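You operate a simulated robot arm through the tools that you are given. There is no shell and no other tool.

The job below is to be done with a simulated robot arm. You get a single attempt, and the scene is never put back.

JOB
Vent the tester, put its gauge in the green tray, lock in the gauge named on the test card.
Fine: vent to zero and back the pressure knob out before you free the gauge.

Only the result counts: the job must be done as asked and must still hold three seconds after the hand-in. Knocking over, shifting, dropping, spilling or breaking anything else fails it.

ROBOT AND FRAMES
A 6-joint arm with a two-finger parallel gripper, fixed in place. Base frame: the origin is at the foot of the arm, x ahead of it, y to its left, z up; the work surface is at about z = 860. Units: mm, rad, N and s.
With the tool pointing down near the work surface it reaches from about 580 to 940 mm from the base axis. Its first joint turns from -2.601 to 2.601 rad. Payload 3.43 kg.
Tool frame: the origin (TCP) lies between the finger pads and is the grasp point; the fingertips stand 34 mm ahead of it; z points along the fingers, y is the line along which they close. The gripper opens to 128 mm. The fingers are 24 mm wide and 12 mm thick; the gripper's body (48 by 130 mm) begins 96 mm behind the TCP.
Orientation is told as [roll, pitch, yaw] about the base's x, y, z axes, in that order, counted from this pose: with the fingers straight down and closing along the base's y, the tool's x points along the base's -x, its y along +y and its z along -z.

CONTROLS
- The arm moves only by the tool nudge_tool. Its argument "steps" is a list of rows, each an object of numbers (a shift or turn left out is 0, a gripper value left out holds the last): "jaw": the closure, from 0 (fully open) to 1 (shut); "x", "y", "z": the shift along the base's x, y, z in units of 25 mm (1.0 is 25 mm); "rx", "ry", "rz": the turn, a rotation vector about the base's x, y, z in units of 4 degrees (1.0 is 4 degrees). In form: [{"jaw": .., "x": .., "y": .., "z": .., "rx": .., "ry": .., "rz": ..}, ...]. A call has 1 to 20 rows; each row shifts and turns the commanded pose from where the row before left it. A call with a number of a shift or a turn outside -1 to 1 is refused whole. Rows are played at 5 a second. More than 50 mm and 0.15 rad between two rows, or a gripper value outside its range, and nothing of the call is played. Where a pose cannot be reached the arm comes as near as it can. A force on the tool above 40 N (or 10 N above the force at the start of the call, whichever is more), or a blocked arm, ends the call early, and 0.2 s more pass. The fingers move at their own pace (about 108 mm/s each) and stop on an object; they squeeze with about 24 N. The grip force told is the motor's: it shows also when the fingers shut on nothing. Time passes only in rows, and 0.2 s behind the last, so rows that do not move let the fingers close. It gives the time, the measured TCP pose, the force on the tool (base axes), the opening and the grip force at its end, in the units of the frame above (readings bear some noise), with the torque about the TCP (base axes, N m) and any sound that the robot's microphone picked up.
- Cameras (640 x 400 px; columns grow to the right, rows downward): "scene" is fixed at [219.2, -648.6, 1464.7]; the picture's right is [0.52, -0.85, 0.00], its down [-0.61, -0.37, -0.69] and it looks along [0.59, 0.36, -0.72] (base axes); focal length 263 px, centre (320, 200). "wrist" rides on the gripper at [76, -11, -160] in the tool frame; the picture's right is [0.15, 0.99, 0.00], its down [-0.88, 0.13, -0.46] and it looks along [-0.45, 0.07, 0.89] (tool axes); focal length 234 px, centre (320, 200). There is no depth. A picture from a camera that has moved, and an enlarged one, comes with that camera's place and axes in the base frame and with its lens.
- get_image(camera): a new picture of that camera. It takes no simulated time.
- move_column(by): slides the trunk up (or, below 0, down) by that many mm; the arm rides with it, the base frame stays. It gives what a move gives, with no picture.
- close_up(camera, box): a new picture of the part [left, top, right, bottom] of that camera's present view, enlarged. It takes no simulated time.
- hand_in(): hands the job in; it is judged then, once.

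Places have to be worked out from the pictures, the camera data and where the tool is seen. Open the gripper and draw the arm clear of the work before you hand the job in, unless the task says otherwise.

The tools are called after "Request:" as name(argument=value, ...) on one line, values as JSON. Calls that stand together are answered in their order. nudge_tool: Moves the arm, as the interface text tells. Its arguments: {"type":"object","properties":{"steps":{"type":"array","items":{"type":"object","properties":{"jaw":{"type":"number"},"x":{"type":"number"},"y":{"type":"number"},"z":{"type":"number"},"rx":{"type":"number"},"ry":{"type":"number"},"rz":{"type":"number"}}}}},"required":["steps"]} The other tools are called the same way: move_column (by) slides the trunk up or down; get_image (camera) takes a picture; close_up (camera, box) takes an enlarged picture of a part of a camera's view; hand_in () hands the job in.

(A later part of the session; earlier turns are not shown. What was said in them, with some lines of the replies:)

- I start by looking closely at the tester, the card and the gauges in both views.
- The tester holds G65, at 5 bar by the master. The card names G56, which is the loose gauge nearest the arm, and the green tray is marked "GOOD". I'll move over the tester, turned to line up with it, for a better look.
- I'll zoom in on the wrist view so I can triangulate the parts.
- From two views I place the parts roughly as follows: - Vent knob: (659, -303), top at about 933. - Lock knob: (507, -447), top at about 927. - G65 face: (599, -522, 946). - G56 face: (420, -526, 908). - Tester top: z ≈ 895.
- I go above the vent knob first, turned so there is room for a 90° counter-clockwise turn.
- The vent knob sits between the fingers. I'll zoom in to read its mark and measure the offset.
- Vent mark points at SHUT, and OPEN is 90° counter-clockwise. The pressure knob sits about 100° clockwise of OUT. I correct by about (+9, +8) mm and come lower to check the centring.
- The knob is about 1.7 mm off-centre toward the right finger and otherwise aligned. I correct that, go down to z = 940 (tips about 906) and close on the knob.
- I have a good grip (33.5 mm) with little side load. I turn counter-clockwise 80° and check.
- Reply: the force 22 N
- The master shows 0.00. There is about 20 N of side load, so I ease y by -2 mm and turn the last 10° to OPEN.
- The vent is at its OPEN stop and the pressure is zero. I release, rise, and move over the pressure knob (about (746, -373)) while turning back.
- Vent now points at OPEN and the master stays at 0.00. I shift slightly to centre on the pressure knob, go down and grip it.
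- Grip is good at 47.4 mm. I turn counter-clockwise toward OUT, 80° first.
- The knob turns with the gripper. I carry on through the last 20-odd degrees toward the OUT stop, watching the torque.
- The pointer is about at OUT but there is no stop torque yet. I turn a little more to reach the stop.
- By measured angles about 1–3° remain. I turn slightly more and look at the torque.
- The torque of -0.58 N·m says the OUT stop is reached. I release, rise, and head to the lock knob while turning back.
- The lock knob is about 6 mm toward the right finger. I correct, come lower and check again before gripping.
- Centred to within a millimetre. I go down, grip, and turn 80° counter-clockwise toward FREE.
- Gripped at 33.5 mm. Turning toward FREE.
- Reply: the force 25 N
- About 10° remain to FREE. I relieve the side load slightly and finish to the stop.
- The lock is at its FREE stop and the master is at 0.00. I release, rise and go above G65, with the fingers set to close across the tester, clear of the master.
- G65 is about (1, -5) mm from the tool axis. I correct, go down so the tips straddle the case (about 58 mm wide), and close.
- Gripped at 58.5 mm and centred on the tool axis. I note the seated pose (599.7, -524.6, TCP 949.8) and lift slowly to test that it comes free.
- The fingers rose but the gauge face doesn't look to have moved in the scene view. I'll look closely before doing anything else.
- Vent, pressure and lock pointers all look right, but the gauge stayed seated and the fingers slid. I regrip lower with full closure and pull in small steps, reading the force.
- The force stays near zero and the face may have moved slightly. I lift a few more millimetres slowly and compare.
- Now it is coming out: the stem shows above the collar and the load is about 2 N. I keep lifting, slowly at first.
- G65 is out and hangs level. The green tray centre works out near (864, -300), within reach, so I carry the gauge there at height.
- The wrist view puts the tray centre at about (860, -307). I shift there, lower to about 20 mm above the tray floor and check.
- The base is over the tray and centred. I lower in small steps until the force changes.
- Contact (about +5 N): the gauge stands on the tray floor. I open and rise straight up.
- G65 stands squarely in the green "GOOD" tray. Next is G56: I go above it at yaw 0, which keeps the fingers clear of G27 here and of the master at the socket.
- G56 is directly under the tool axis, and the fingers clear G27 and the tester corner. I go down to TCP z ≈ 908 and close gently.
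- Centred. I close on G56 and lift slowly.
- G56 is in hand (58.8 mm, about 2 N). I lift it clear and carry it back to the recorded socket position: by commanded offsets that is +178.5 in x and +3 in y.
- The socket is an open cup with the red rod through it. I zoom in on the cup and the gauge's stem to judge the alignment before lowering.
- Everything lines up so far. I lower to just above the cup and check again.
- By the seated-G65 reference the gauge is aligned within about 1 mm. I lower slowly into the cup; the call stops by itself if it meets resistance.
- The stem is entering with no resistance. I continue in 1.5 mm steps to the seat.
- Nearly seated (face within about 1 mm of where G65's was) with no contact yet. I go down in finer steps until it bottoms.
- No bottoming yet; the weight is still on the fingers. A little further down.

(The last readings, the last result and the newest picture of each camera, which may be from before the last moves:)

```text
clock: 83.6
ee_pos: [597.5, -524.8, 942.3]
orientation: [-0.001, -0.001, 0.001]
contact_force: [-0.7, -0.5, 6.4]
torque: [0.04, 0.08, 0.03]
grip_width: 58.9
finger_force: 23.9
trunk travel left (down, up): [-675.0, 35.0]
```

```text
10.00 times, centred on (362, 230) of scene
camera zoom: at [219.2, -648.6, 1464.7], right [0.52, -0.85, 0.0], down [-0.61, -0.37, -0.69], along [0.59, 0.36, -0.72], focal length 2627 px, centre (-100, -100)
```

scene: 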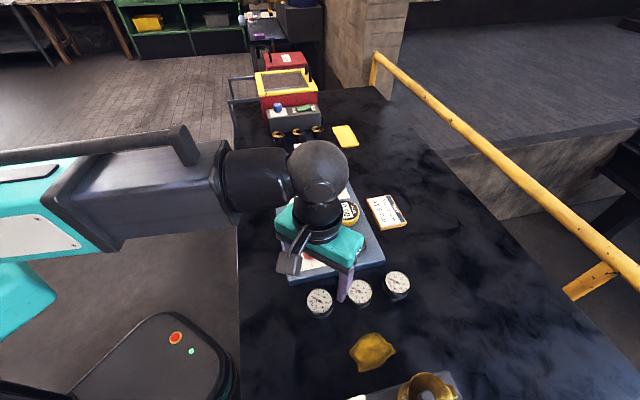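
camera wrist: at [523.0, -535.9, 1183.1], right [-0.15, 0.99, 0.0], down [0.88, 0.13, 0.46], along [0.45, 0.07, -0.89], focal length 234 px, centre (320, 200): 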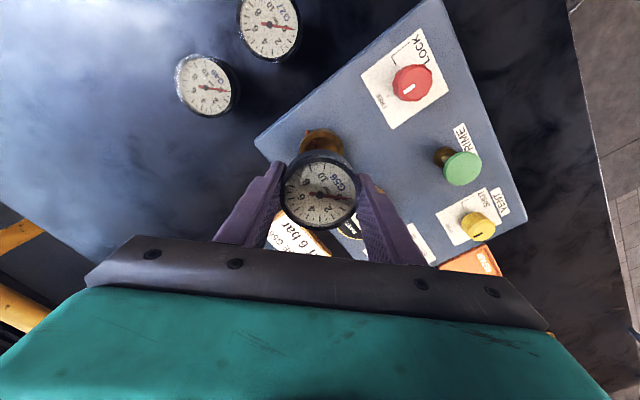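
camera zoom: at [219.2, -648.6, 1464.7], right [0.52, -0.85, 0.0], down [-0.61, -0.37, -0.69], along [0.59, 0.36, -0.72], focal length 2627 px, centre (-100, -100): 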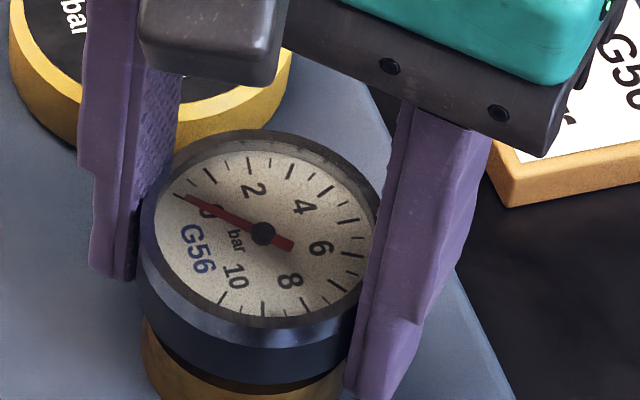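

It bottoms with about 8 N, and the case sits where G65 sat at the start. I open the fingers and rise clear.

Request:
nudge_tool(steps=[{"jaw": 0.48}, {"jaw": 0.42}, {}, {"z": 0.3}, {"z": 0.6}, {"z": 0.9}, {"z": 0.9}, {}])

Request:
close_up(camera="scene", box=[330, 210, 394, 250])

Request:
get_image(camera="wrist")

```text
clock: 85.4
ee_pos: [598.0, -524.2, 1009.8]
orientation: [0.001, 0.001, 0.0]
contact_force: [0.1, 0.3, 0.1]
torque: [-0.02, 0.01, -0.03]
grip_width: 74.2
finger_force: 0.0
trunk travel left (down, up): [-675.0, 35.0]
```

```text
10.00 times, centred on (362, 230) of scene
camera zoom: at [219.2, -648.6, 1464.7], right [0.52, -0.85, 0.0], down [-0.61, -0.37, -0.69], along [0.59, 0.36, -0.72], focal length 2627 px, centre (-100, -100)
```

zoom: 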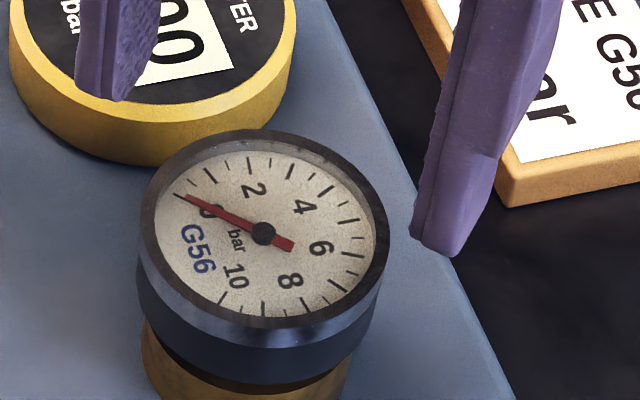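

```text
taken
camera wrist: at [521.9, -534.6, 1170.7], right [-0.15, 0.99, 0.0], down [0.88, 0.13, 0.46], along [0.45, 0.07, -0.89], focal length 234 px, centre (320, 200)
```

wrist: 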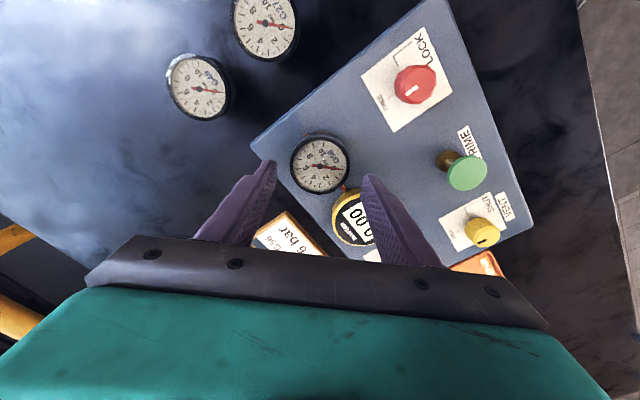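

G56 is seated and stands alone. I return to the lock knob at the same pose where I left it.

Request:
nudge_tool(steps=[{"x": -0.2917, "y": 0.279, "rz": 0.944}, {"x": -0.2917, "y": 0.279, "rz": 0.944}, {"x": -0.2917, "y": 0.279, "rz": 0.944}, {"x": -0.2917, "y": 0.279, "rz": 0.944}, {"x": -0.2917, "y": 0.279, "rz": 0.944}, {"x": -0.2917, "y": 0.279, "rz": 0.944}, {"x": -0.2917, "y": 0.279, "rz": 0.944}, {"x": -0.2917, "y": 0.279, "rz": 0.944}, {"x": -0.2917, "y": 0.279, "rz": 0.944}, {"x": -0.2917, "y": 0.279, "rz": 0.944}, {"x": -0.2917, "y": 0.279, "rz": 0.944}, {"x": -0.2917, "y": 0.279, "rz": 0.944}, {"z": -0.7}, {"z": -0.6}, {}])

Request:
close_up(camera="wrist", box=[240, 100, 400, 200])

```text
clock: 88.6
ee_pos: [510.0, -440.4, 974.7]
orientation: [0.0, 0.001, 0.793]
contact_force: [0.5, -0.1, 0.0]
torque: [0.01, 0.02, 0.01]
grip_width: 74.3
finger_force: 0.0
trunk travel left (down, up): [-675.0, 35.0]
```

```text
4.00 times, centred on (320, 150) of wrist
camera zoom: at [464.8, -501.4, 1136.1], right [-0.81, 0.59, 0.0], down [0.53, 0.72, 0.46], along [0.27, 0.37, -0.89], focal length 937 px, centre (320, 400)
```

zoom: 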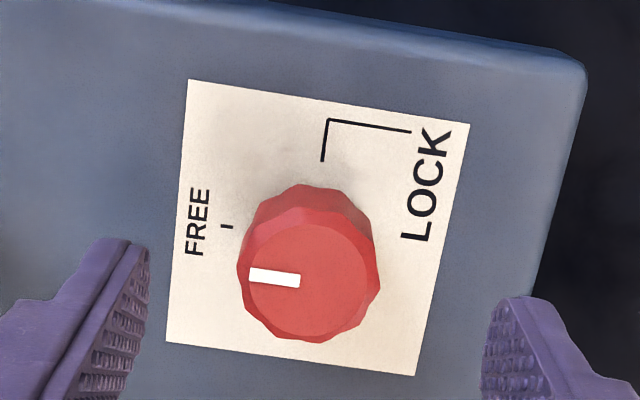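

I'm about 3 mm off the knob axis. I correct that, go down and grip.

Request:
nudge_tool(steps=[{"x": 0.065, "y": -0.137, "z": -0.4}, {"z": -0.5}, {"z": -0.5}, {}, {"jaw": 0.6}, {"jaw": 0.8}, {"jaw": 1}, {}])

Request:
close_up(camera="wrist", box=[240, 100, 400, 200])

```text
clock: 90.4
ee_pos: [510.4, -443.1, 941.8]
orientation: [0.0, 0.0, 0.791]
contact_force: [-3.0, 3.3, -5.0]
torque: [-0.16, -0.22, 0.03]
grip_width: 33.7
finger_force: 45.2
trunk travel left (down, up): [-675.0, 35.0]
```

```text
4.00 times, centred on (320, 150) of wrist
camera zoom: at [466.1, -504.3, 1101.9], right [-0.81, 0.59, 0.0], down [0.53, 0.72, 0.46], along [0.27, 0.37, -0.89], focal length 937 px, centre (320, 400)
```

zoom: 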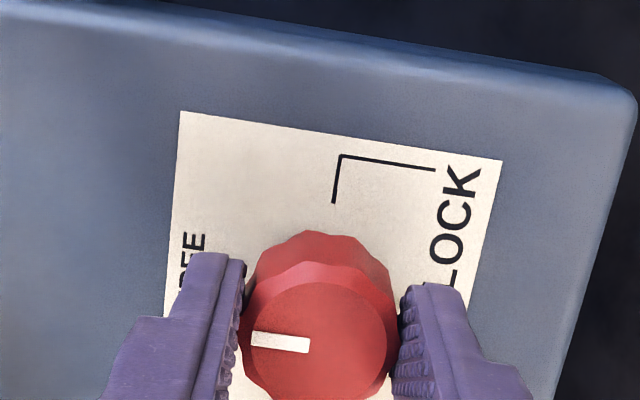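

Gripped just as before. I turn clockwise 80° toward LOCK.

Request:
nudge_tool(steps=[{"rz": -1}, {"rz": -1}, {"rz": -1}, {"rz": -1}, {"rz": -1}, {"rz": -1}, {"rz": -1}, {"rz": -1}, {"rz": -1}, {"rz": -1}, {"rz": -1}, {"rz": -1}, {"rz": -1}, {"rz": -1}, {"rz": -1}, {"rz": -1}, {"rz": -1}, {"rz": -1}, {"rz": -1}, {"rz": -1}])

Request:
close_up(camera="wrist", box=[240, 100, 400, 200])

```text
clock: 94.6
ee_pos: [512.2, -441.9, 942.1]
orientation: [0.001, 0.004, -0.606]
contact_force: [-11.8, 22.3, -16.2]
torque: [0.09, 0.22, 0.0]
grip_width: 33.6
finger_force: 44.8
trunk travel left (down, up): [-675.0, 35.0]
```

```text
4.00 times, centred on (320, 150) of wrist
camera zoom: at [443.4, -407.4, 1102.5], right [0.44, 0.9, 0.0], down [0.8, -0.4, 0.45], along [0.41, -0.2, -0.89], focal length 937 px, centre (320, 400)
```

zoom: 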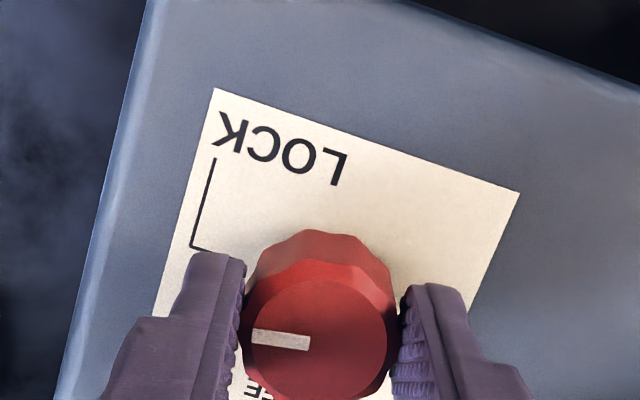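

About 10° is left and there is some side load. I relieve it and finish to the LOCK stop.

Request:
nudge_tool(steps=[{"x": -0.03, "y": 0.05, "z": -0.04}, {"rz": -1}, {"rz": -1}, {"rz": -0.6}, {}])

Request:
close_up(camera="wrist", box=[240, 100, 400, 200])

Request:
close_up(camera="scene", box=[260, 170, 420, 270])

```text
clock: 95.8
ee_pos: [511.8, -441.0, 942.1]
orientation: [0.001, -0.001, -0.788]
contact_force: [2.1, 12.7, 7.1]
torque: [0.75, 0.84, 0.3]
grip_width: 33.7
finger_force: 45.0
trunk travel left (down, up): [-675.0, 35.0]
```

```text
4.00 times, centred on (320, 150) of wrist
camera zoom: at [450.0, -394.9, 1102.1], right [0.6, 0.8, 0.0], down [0.71, -0.53, 0.46], along [0.37, -0.27, -0.89], focal length 937 px, centre (320, 400)
```

zoom: 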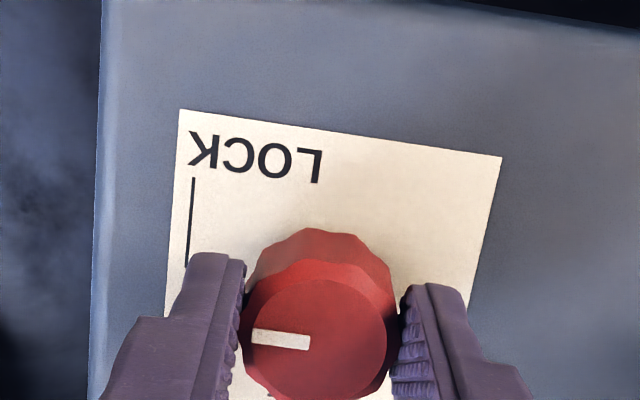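

```text
4.00 times, centred on (340, 220) of scene
camera zoom: at [219.2, -648.6, 1464.7], right [0.52, -0.85, 0.0], down [-0.61, -0.37, -0.69], along [0.59, 0.36, -0.72], focal length 1051 px, centre (240, 120)
```

zoom: 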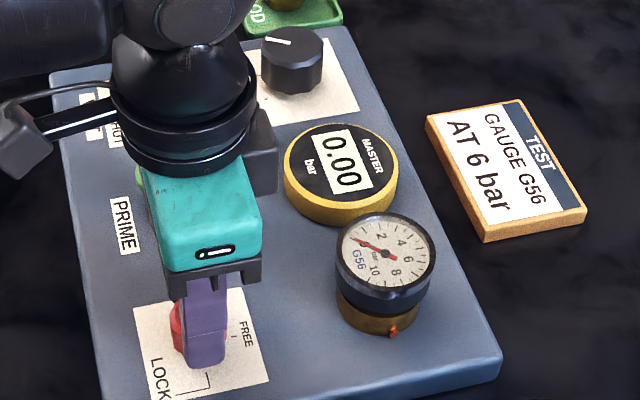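

The stop torque (+0.3 N·m) came at the same angle as the original locked position. I release, rise and draw the arm away.

Request:
nudge_tool(steps=[{"jaw": 0.6}, {"jaw": 0.4}, {}, {"z": 0.5}, {"z": 1}, {"z": 1}, {"z": 1}, {"z": 1}, {"z": 1}, {"z": 1}, {"z": 1}, {"z": 1}, {}])

Request:
get_image(camera="wrist")

Request:
get_image(camera="scene")

```text
clock: 98.3
ee_pos: [515.8, -445.0, 1139.3]
orientation: [-0.002, -0.013, -0.787]
contact_force: [6.2, -5.7, -12.9]
torque: [0.2, 0.33, -0.07]
grip_width: 76.9
finger_force: 0.1
trunk travel left (down, up): [-675.0, 35.0]
stopped in row 12: the force on the tool passed its limit at 63 N (the readings are from after the stop); the commanded pose is now the measured one
```

```text
taken
camera wrist: at [451.7, -398.0, 1298.6], right [0.6, 0.8, 0.0], down [0.71, -0.53, 0.47], along [0.37, -0.28, -0.88], focal length 234 px, centre (320, 200)
```

wrist: 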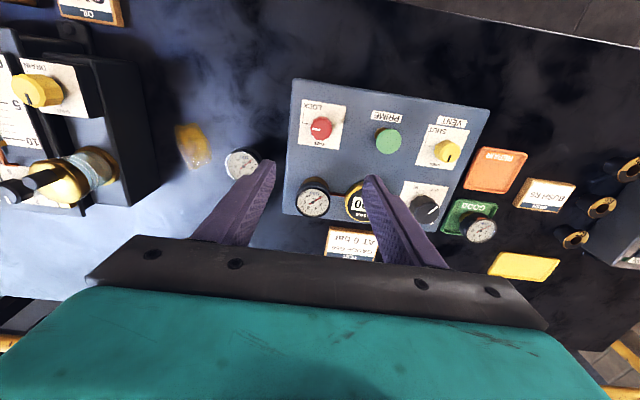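

```text
taken
```

scene: 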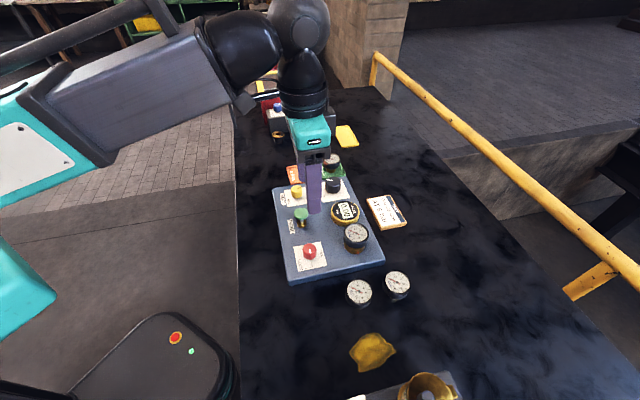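

The retreat stopped at 63 N, high above the table. Nothing there was touched, so it is most likely the arm folding against itself at short radius. I back down a little and move outward.

Request:
nudge_tool(steps=[{"z": -0.6}, {"x": 0.6, "y": -0.5, "z": -0.2}, {"x": 0.8, "y": -0.7}, {"x": 0.8, "y": -0.7}, {"x": 0.8, "y": -0.7, "rz": 0.8}, {"x": 0.5, "y": -0.7, "rz": 0.8}, {"x": 0.3, "y": -0.7, "z": 0.5, "rz": 0.8}, {"z": 0.8, "y": -0.7, "rz": 0.8}, {"z": 0.8, "y": -0.7, "rz": 0.8}, {"z": 0.8, "rz": 0.8}, {}])

Request:
get_image(camera="scene")

Request:
close_up(camera="scene", box=[260, 150, 420, 250])

Request:
close_up(camera="scene", box=[270, 220, 430, 320])

```text
clock: 100.7
ee_pos: [610.1, -579.3, 1191.7]
orientation: [0.001, -0.014, -0.451]
contact_force: [-0.6, 0.3, 0.3]
torque: [-0.03, 0.02, -0.01]
grip_width: 76.5
finger_force: 0.0
trunk travel left (down, up): [-675.0, 35.0]
```

```text
taken
```

scene: 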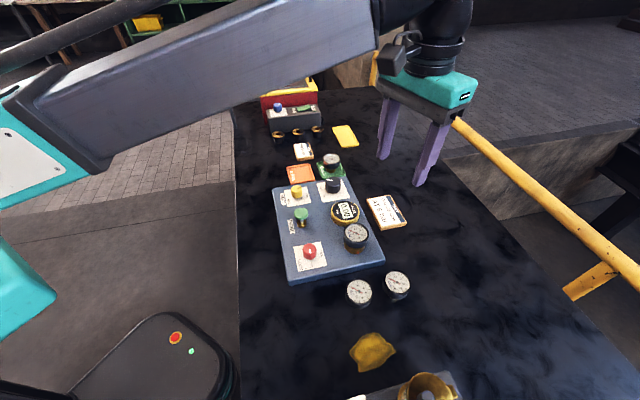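

```text
4.00 times, centred on (340, 200) of scene
camera zoom: at [219.2, -648.6, 1464.7], right [0.52, -0.85, 0.0], down [-0.61, -0.37, -0.69], along [0.59, 0.36, -0.72], focal length 1051 px, centre (240, 200)
```

zoom: 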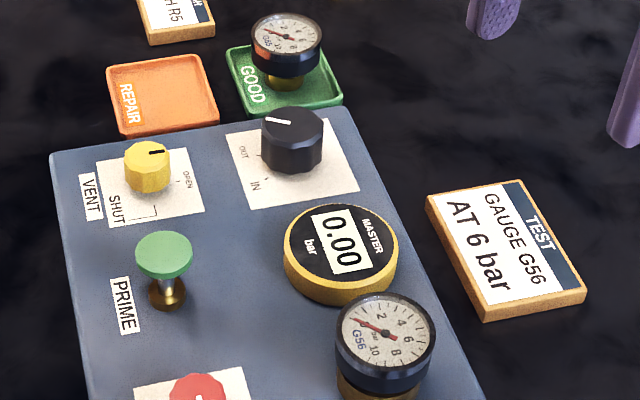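

```text
4.00 times, centred on (350, 270) of scene
camera zoom: at [219.2, -648.6, 1464.7], right [0.52, -0.85, 0.0], down [-0.61, -0.37, -0.69], along [0.59, 0.36, -0.72], focal length 1051 px, centre (200, -80)
```

zoom: 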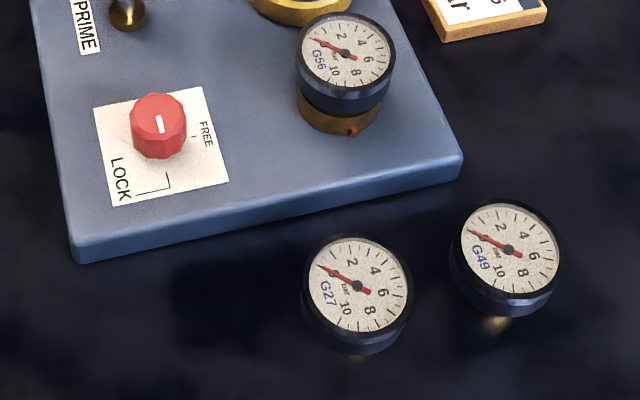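

The final pictures show:
- Vent at OPEN and the master at 0.00.
- Pressure knob at OUT.
- G65 standing in the green tray.
- G56 seated level with the lock pointer back at LOCK.
- The other gauges and trays where they were.

The arm is clear with the gripper open, so I hand in.

Request:
hand_in()

```text
The job is handed in.
```

The job is done and handed in, but the result of the judging hasn't come back.

1. **Vent:** the vent knob was turned to its OPEN stop, and the master gauge fell from 5.00 to 0.00.
2. **Pressure knob:** it was backed out to its OUT stop before the gauge was freed.
3. **Old gauge:** G65 was unlocked, lifted out and stood in the green "GOOD" tray. On my first pull the fingers slipped up its case, so I gripped it lower and it came out cleanly.
4. **New gauge:** G56, the one named on the test card, was lowered into the socket until it bottomed at about 8 N. The lock knob was then turned back to its LOCK stop.

- **Lock check:** I didn't tug on G56 to test the lock. I'm relying on the gauge bottoming, the knob reaching its stop and its pointer matching the starting position.
- **Retreat stop:** on the way out the arm stopped once at 63 N, high above the table. It was most likely the arm folding against itself; nothing on the table had moved in the pictures afterwards.

The card also says "AT 6 bar", but you didn't ask for pressurising, so the vent is still open and the pressure is at zero.
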